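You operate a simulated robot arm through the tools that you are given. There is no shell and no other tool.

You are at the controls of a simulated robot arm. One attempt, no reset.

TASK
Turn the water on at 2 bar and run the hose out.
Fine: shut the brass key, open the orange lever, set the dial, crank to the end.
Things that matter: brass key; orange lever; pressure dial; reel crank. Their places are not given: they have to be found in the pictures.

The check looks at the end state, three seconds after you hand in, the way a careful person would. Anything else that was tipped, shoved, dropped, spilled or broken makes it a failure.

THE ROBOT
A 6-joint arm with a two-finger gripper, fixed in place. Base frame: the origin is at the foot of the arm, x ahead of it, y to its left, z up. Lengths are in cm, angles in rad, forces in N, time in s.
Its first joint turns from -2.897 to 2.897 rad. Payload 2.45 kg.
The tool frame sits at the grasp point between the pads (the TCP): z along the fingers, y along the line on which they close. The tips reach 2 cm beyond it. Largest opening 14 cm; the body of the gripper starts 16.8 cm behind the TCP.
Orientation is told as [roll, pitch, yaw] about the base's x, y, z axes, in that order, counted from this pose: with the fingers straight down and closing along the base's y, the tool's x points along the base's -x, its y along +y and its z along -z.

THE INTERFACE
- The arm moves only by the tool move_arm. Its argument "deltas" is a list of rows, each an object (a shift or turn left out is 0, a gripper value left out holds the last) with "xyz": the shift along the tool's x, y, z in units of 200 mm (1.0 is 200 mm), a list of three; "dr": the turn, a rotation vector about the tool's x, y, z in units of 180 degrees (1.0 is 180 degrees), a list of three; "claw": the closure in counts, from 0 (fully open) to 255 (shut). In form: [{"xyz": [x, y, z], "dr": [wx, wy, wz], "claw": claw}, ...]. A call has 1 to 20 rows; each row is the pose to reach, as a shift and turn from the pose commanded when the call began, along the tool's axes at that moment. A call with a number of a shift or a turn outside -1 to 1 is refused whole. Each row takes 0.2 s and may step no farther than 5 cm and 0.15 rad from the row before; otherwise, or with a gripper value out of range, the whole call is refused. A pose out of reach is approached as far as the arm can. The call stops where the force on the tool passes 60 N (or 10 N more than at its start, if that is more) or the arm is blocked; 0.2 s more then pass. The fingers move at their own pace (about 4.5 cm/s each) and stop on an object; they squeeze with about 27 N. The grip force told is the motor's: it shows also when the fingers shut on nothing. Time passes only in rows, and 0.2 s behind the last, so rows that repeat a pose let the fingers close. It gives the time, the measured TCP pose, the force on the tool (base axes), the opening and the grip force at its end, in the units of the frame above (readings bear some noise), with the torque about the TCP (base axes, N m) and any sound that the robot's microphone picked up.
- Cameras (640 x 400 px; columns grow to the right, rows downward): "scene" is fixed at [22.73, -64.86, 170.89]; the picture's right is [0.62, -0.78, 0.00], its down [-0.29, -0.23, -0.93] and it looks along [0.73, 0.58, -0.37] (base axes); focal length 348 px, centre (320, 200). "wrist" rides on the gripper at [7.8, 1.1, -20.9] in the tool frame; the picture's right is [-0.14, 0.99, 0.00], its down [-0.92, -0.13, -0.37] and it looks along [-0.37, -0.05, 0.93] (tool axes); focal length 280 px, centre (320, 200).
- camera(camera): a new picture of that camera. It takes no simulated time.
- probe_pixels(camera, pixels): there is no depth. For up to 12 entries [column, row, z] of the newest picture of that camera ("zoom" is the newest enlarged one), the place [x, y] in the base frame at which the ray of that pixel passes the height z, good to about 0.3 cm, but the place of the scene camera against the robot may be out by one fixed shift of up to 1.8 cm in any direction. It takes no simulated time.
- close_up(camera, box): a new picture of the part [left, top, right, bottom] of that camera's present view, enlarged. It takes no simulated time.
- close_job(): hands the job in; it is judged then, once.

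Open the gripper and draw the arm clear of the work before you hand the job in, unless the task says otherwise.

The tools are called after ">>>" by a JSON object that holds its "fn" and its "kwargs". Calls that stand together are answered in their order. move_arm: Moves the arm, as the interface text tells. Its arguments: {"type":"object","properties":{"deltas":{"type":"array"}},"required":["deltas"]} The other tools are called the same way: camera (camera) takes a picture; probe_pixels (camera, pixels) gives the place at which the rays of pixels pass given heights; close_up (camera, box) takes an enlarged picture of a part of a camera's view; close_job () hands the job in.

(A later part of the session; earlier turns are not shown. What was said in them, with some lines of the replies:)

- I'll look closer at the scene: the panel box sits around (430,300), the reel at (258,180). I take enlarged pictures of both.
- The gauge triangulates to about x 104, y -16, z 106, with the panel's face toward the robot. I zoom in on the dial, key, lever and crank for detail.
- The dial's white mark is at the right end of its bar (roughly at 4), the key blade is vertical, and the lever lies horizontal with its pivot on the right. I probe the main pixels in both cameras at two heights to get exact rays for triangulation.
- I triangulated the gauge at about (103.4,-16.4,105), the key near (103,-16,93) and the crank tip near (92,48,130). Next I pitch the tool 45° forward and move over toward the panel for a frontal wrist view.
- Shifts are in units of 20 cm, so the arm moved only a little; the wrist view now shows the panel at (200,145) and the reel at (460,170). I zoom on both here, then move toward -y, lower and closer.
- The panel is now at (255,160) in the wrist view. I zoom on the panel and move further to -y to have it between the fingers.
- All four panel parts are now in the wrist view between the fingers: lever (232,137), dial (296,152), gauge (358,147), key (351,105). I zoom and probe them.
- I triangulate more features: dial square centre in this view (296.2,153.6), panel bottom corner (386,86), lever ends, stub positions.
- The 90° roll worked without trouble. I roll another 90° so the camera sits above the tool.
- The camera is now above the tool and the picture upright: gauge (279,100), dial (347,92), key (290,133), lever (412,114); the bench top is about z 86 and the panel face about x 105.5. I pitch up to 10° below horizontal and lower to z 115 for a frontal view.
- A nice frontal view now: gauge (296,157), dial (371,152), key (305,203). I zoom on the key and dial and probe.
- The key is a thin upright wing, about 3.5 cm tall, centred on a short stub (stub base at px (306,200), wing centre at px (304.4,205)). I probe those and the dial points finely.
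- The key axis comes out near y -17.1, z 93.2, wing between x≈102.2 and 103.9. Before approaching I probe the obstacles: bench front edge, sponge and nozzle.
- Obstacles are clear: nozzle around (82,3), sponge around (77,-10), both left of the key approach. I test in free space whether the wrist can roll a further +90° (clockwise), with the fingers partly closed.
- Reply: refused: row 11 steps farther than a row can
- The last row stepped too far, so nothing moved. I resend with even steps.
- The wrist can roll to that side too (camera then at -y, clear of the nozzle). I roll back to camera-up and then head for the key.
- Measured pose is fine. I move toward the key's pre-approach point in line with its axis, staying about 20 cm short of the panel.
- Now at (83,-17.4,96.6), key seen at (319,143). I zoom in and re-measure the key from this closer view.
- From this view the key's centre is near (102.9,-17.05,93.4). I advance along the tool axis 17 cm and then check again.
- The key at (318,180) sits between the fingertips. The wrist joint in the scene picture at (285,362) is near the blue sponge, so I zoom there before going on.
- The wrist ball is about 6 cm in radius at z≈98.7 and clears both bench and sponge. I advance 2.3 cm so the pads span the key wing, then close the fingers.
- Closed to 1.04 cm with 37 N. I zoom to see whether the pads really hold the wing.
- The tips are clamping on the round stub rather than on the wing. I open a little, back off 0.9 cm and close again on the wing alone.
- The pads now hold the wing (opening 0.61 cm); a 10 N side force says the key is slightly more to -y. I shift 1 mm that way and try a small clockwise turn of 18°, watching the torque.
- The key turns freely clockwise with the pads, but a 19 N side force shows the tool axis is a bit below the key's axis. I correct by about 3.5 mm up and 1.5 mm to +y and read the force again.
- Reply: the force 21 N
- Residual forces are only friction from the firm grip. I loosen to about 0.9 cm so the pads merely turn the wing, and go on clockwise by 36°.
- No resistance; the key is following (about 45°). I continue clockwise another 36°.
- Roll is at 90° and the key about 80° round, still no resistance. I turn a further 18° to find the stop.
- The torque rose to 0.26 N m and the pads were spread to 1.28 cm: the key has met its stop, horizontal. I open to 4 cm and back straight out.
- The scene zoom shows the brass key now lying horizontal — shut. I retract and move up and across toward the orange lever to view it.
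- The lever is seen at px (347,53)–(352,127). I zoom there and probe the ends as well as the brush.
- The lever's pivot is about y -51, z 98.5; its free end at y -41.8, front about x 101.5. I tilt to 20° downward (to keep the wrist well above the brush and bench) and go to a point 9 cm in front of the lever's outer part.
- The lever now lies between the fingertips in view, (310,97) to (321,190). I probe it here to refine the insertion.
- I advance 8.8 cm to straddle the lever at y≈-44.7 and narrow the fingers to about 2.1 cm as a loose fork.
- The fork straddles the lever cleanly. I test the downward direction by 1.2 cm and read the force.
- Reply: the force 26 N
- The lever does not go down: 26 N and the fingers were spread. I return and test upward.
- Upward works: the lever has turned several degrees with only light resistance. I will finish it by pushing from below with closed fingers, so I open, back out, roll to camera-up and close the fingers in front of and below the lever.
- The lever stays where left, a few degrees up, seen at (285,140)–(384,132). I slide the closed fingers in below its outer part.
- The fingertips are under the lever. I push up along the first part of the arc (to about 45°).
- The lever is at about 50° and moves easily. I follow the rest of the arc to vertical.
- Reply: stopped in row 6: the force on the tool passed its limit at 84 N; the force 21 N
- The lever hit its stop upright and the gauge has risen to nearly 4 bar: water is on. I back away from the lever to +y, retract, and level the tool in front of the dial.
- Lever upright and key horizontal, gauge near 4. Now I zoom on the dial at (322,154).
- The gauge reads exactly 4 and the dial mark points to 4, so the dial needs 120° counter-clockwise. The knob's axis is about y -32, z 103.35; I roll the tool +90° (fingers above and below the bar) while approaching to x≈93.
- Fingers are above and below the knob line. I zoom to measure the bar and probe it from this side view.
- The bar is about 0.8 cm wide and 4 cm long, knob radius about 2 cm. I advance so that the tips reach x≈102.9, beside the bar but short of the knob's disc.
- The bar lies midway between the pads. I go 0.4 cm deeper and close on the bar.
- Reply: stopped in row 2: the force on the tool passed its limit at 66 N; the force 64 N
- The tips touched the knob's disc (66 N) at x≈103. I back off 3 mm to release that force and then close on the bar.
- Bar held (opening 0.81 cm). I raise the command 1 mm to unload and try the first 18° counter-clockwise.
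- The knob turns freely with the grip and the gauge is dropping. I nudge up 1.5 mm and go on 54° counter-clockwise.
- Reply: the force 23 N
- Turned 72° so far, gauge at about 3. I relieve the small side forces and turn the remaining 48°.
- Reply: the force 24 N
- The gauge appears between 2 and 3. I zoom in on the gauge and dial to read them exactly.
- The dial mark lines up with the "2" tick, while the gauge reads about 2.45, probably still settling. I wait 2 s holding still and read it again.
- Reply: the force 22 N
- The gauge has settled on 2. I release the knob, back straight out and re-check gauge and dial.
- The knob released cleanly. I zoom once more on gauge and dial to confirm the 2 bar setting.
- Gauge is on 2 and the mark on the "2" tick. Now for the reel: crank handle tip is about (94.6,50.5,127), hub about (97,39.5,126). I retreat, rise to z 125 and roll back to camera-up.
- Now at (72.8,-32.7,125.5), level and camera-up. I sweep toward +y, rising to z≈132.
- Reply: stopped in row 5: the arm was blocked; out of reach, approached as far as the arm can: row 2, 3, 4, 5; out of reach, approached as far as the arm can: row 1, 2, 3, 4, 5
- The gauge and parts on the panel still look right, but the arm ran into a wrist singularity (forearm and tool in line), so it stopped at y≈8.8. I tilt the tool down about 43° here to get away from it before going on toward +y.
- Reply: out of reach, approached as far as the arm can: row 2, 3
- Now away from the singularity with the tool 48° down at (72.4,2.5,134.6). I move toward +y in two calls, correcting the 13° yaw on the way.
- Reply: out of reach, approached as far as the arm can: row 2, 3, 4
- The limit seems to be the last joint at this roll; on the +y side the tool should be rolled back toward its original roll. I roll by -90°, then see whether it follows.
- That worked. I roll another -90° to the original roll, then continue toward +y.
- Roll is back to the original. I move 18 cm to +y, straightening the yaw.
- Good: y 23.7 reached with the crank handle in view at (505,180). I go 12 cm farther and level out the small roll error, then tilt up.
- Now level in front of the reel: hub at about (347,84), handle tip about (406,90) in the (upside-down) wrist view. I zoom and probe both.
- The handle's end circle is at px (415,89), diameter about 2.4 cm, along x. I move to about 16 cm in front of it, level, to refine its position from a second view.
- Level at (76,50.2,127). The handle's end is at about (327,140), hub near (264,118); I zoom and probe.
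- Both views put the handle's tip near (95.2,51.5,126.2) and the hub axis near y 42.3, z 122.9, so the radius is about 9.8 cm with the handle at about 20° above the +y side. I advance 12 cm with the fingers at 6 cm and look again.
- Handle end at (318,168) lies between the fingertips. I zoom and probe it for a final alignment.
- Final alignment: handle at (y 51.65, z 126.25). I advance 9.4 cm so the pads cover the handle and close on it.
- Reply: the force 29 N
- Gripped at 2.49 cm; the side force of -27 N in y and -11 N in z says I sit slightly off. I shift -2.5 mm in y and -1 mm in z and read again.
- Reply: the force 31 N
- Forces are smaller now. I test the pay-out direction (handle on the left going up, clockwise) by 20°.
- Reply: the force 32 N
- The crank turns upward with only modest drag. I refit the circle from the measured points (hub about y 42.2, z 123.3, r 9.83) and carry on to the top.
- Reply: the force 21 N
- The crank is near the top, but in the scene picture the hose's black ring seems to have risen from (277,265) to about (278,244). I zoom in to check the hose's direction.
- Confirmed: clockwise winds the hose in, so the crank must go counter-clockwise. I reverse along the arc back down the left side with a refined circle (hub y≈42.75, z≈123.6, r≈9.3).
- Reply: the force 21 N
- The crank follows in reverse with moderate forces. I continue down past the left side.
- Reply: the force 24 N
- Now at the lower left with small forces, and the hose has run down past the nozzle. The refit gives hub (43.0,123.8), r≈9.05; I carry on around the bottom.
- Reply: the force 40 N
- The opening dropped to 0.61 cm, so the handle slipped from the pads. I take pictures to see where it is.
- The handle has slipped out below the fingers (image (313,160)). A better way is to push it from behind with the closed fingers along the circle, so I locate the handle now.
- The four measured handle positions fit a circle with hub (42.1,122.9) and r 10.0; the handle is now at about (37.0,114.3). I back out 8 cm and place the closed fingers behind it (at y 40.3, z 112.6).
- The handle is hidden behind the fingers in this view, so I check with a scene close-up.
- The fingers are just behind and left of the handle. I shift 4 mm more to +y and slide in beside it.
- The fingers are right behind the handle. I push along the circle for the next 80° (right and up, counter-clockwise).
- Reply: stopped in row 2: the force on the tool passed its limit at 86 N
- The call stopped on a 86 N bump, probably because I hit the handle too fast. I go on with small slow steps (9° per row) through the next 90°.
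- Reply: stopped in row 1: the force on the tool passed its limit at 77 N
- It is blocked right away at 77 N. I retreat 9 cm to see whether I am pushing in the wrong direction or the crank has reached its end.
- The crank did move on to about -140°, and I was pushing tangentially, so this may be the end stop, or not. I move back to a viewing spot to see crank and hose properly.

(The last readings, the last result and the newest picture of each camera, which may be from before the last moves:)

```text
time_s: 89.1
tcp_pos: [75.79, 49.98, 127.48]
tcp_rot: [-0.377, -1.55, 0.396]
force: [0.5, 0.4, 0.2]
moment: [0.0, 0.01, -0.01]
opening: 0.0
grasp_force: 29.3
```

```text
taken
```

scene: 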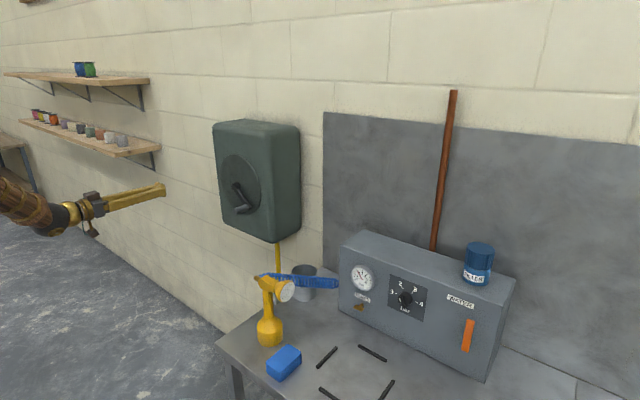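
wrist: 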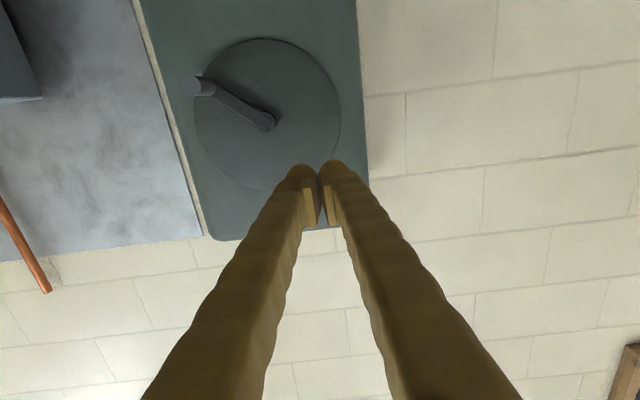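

In this view the handle sits at (205,88), lower right of the hub, about -145°. To judge the hose I tilt the tool down 45° and look at its end.

>>> {"fn": "move_arm", "kwargs": {"deltas": [{"dr": [0, 0.045, 0]}, {"dr": [0, 0.09, 0]}, {"dr": [0, 0.135, 0]}, {"dr": [0, 0.18, 0]}, {"dr": [0, 0.22, 0]}]}}

>>> {"fn": "camera", "kwargs": {"camera": "wrist"}}

```text
time_s: 90.3
tcp_pos: [76.15, 49.89, 127.07]
tcp_rot: [-0.009, -0.86, 0.03]
force: [-1.1, 0.1, 1.1]
moment: [-0.05, 0.0, -0.01]
opening: 0.01
grasp_force: 29.5
```

```text
taken
```

wrist: 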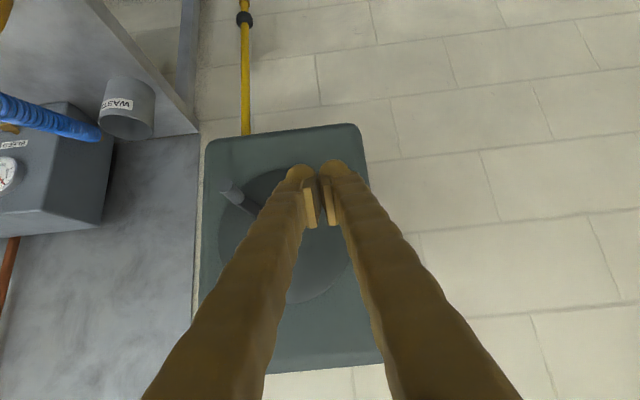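

The hose now hangs well below the reel, ring at (244,18). I zoom and probe to estimate how far it has come.

>>> {"fn": "probe_pixels", "kwargs": {"camera": "wrist", "pixels": [[246, 132, 107], [246, 132, 104], [244, 18, 85], [244, 18, 80], [244, 18, 75], [244, 18, 70], [245, 75, 95], [245, 75, 90]]}}

>>> {"fn": "close_up", "kwargs": {"camera": "wrist", "box": [190, 0, 310, 150]}}

```text
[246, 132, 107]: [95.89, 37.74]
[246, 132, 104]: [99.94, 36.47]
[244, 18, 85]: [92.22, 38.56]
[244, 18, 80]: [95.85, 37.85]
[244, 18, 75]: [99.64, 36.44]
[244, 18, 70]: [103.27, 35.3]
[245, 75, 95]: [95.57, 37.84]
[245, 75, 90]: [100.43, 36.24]
```

```text
2.67 times, centred on (250, 75) of wrist
```

zoom: 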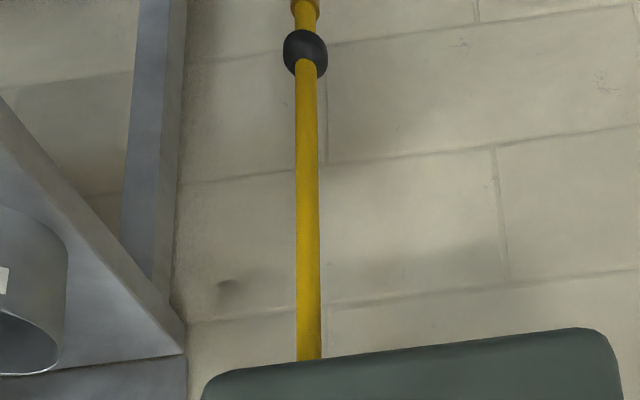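

The hose has run out to about z 65. I level the tool again to measure the crank angle exactly and test whether the stop is real.

>>> {"fn": "move_arm", "kwargs": {"deltas": [{"dr": [0, -0.045, 0]}, {"dr": [0, -0.09, 0]}, {"dr": [0, -0.135, 0]}, {"dr": [0, -0.18, 0]}, {"dr": [0, -0.22, 0]}]}}

>>> {"fn": "close_up", "kwargs": {"camera": "wrist", "box": [170, 40, 330, 160]}}

>>> {"fn": "camera", "kwargs": {"camera": "wrist"}}

>>> {"fn": "probe_pixels", "kwargs": {"camera": "wrist", "pixels": [[205, 88, 115], [205, 88, 116], [205, 88, 117], [266, 122, 122], [266, 122, 123]]}}

```text
time_s: 91.5
tcp_pos: [76.19, 49.98, 127.24]
tcp_rot: [-0.37, -1.552, 0.392]
force: [0.6, -0.3, 0.6]
moment: [0.0, 0.03, 0.03]
opening: 0.0
grasp_force: 29.5
```

```text
3.33 times, centred on (250, 100) of wrist
```

zoom: 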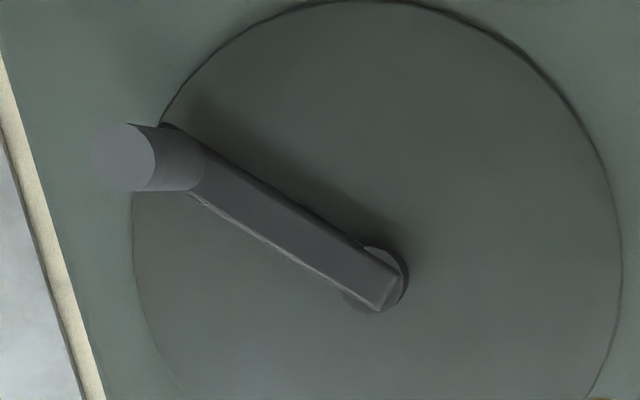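

```text
taken
```

wrist: 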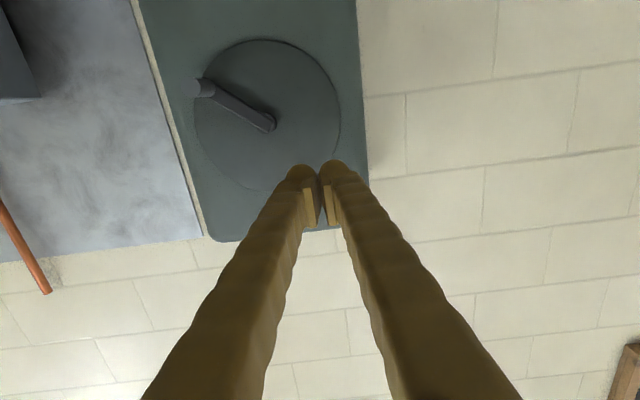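

```text
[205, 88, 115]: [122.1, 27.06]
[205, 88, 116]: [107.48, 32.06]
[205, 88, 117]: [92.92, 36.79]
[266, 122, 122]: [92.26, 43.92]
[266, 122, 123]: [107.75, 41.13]
```

The handle is at about (33.9,116.5), i.e. -142°. I bring the closed fingers behind it again for a slow push test, first to a point in front.

>>> {"fn": "move_arm", "kwargs": {"deltas": [{"xyz": [0.162, -0.1, 0.098]}, {"xyz": [0.324, -0.2, 0.196]}, {"xyz": [0.486, -0.3, 0.294]}, {"xyz": [0.648, -0.4, 0.392]}, {"xyz": [0.81, -0.5, 0.49]}, {"xyz": [0.755, -0.59, 0.54]}, {"xyz": [0.7, -0.677, 0.59]}]}}

>>> {"fn": "close_up", "kwargs": {"camera": "scene", "box": [190, 130, 310, 230]}}

```text
time_s: 93.1
tcp_pos: [87.86, 36.46, 112.84]
tcp_rot: [-0.391, -1.549, 0.412]
force: [0.9, -1.0, 0.6]
moment: [-0.01, -0.01, -0.02]
opening: 0.01
grasp_force: 29.2
```

```text
4.00 times, centred on (250, 180) of scene
```

zoom: 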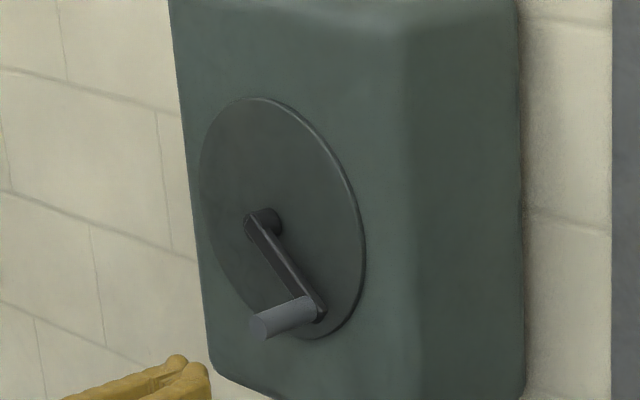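

I slide in beside the handle and push slowly, 4 mm per row, along the tangent.

>>> {"fn": "move_arm", "kwargs": {"deltas": [{"xyz": [-0.004, 0, 0.16]}, {"xyz": [-0.006, 0, 0.32]}, {"xyz": [-0.009, 0, 0.465]}]}}

>>> {"fn": "move_arm", "kwargs": {"deltas": [{"xyz": [-0.0158, -0.0123, 0]}, {"xyz": [-0.0316, -0.0246, 0]}, {"xyz": [-0.0474, -0.0369, 0]}, {"xyz": [-0.0632, -0.0492, 0]}, {"xyz": [-0.079, -0.0615, 0]}]}}

>>> {"fn": "close_up", "kwargs": {"camera": "scene", "box": [190, 130, 310, 230]}}

```text
time_s: 93.9
tcp_pos: [97.2, 36.77, 112.82]
tcp_rot: [-0.375, -1.55, 0.397]
force: [-0.1, -0.2, -0.4]
moment: [-0.06, 0.0, -0.01]
opening: 0.02
grasp_force: 29.7
```

```text
time_s: 94.9
tcp_pos: [97.05, 36.21, 113.32]
tcp_rot: [-0.38, -1.539, 0.407]
force: [-2.6, 3.1, -7.2]
moment: [0.01, 0.02, 0.03]
opening: 0.0
grasp_force: 29.3
stopped in row 5: the force on the tool passed its limit at 68 N (the readings are from after the stop); the commanded pose is now the measured one
```

```text
4.00 times, centred on (250, 180) of scene
```

zoom: 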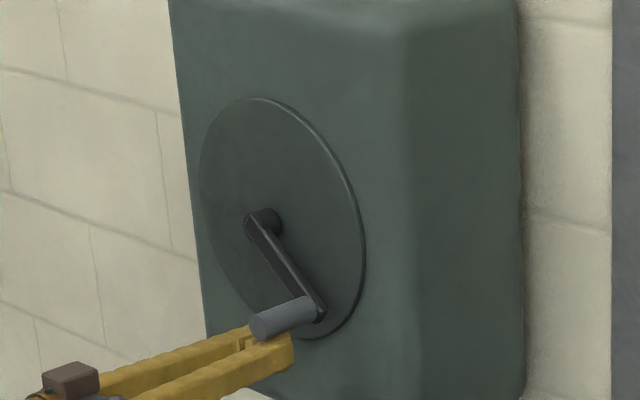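

A slow push gives 68 N with no movement at all: the crank is at its hard stop with the hose run out. I back off the handle, retract and open the gripper.

>>> {"fn": "move_arm", "kwargs": {"deltas": [{"xyz": [0.02, 0.015, 0]}, {"xyz": [0.02, 0.015, -0.15]}, {"xyz": [0.02, 0.015, -0.35]}, {"xyz": [0.02, 0.015, -0.55]}, {"xyz": [-0.05, 0.05, -0.75], "claw": 0}, {"xyz": [-0.2, 0.1, -0.9]}, {"xyz": [-0.35, 0.1, -1.0]}]}}

>>> {"fn": "camera", "kwargs": {"camera": "wrist"}}

>>> {"fn": "camera", "kwargs": {"camera": "scene"}}

```text
time_s: 96.5
tcp_pos: [77.46, 37.82, 121.02]
tcp_rot: [-0.382, -1.539, 0.409]
force: [-0.2, -0.1, -0.3]
moment: [-0.02, 0.01, 0.04]
opening: 6.99
grasp_force: 0.0
```

```text
taken
```

wrist: 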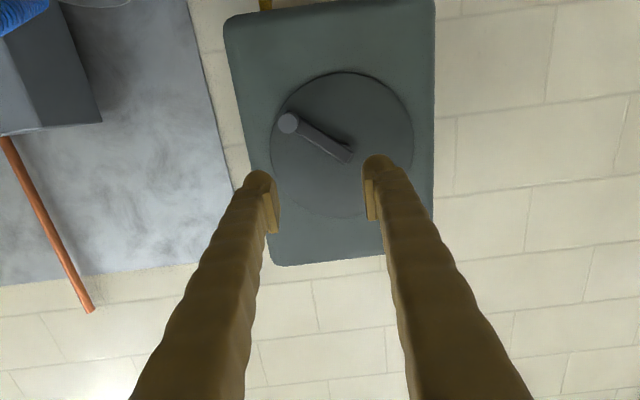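

```text
taken
```

scene: 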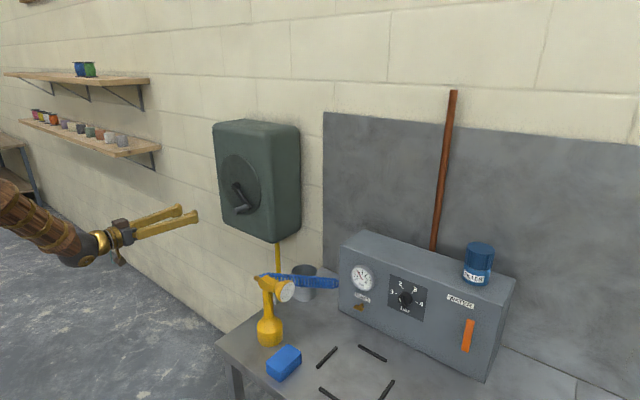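

The arm is clear of the crank. I check the panel, hose and bench items once more in close-ups.

>>> {"fn": "close_up", "kwargs": {"camera": "scene", "box": [335, 255, 435, 335]}}

>>> {"fn": "close_up", "kwargs": {"camera": "scene", "box": [340, 230, 540, 390]}}

>>> {"fn": "close_up", "kwargs": {"camera": "scene", "box": [190, 110, 350, 400]}}

```text
5.00 times, centred on (385, 295) of scene
```

zoom: 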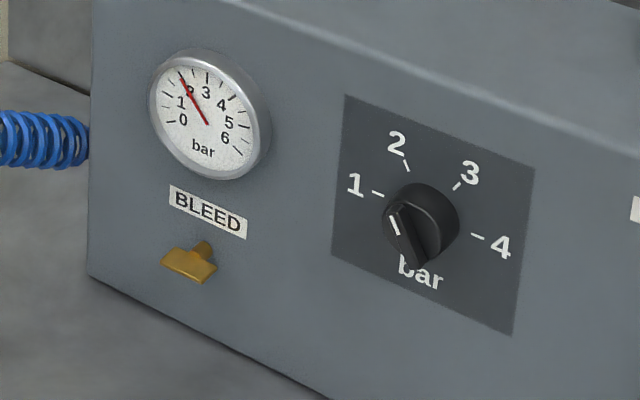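

```text
2.50 times, centred on (440, 310) of scene
```

zoom: 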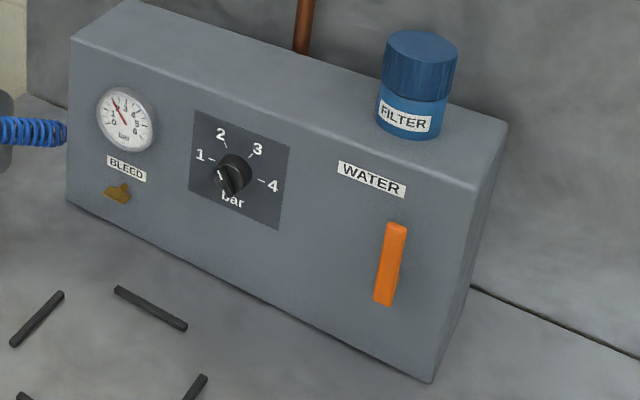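

```text
1.38 times, centred on (270, 255) of scene
```

zoom: 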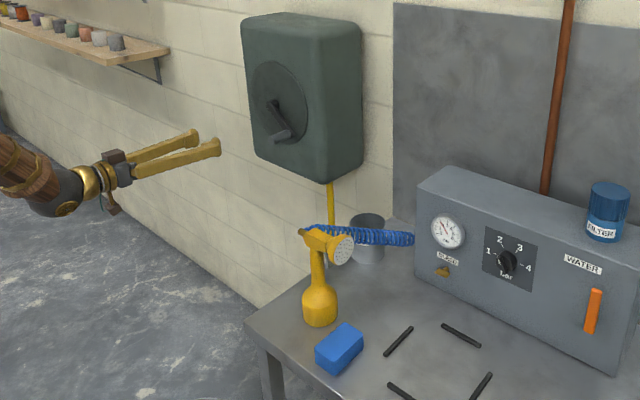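

Gauge at 2, dial on 2, lever upright, key horizontal, hose out, bench items untouched. I draw the arm a bit farther back with the gripper fully open before handing in.

>>> {"fn": "move_arm", "kwargs": {"deltas": [{"xyz": [-0.1, 0, -0.2], "claw": 0}, {"xyz": [-0.2, 0, -0.4]}, {"xyz": [-0.3, 0, -0.6]}, {"xyz": [-0.35, 0, -0.75]}, {"xyz": [-0.35, 0, -0.75]}, {"xyz": [-0.35, 0, -0.75]}]}}

>>> {"fn": "camera", "kwargs": {"camera": "wrist"}}

>>> {"fn": "close_up", "kwargs": {"camera": "scene", "box": [190, 110, 350, 310]}}

```text
time_s: 97.9
tcp_pos: [62.35, 37.48, 128.73]
tcp_rot: [-0.377, -1.541, 0.404]
force: [-0.2, -0.2, -0.4]
moment: [0.01, 0.02, 0.0]
opening: 14.0
grasp_force: 0.0
```

```text
taken
```

wrist: 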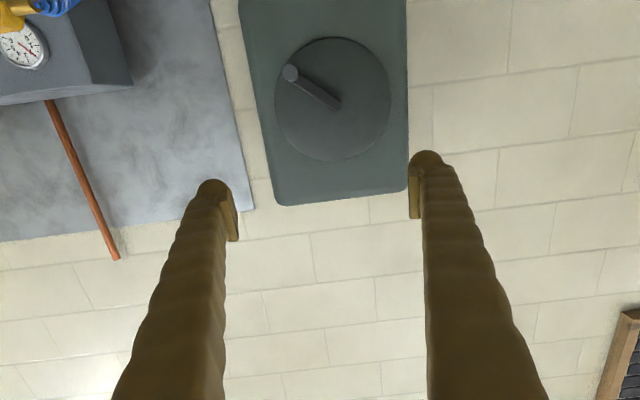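

```text
2.00 times, centred on (270, 210) of scene
```

zoom: 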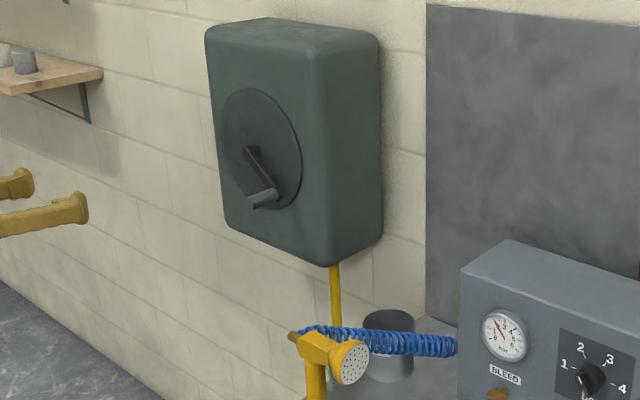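

The gripper is open at 14 cm and the arm is clear. The crank still rests at its stop with the hose out, the gauge holds 2 bar, the lever is open and the key is shut. I hand the job in.

>>> {"fn": "close_job", "kwargs": {}}

```text
The job is handed in.
```

The water is on at 2 bar, the hose has been run out to the reel's stop, and I have handed the job in. I don't have the check's verdict.

- **Brass key:** shut. I turned it clockwise from upright until it met its stop, and it now lies horizontal.
- **Orange lever:** open. It would not go down, so I pushed it up to its stop. It now stands upright, and the gauge rose from 0 to 4 bar when it opened.
- **Pressure dial:** set to 2, turned 120° back from 4. The gauge settled on 2 bar and still read 2 at the end.
- **Reel crank:** at its stop, with the hose hanging well below the reel. I first cranked about 65° the wrong way, which wound the hose in, and then reversed.

I take the crank's stop to be the true end. Two pushes of about 70 N, one of them slow, did not move it at all. That end came only about 160° from where the crank started, less than half a turn. I could not see the hose's tip in the last pictures.

In the final pictures nothing else on the bench looked moved or tipped. The gripper is fully open and the arm is clear of the work.
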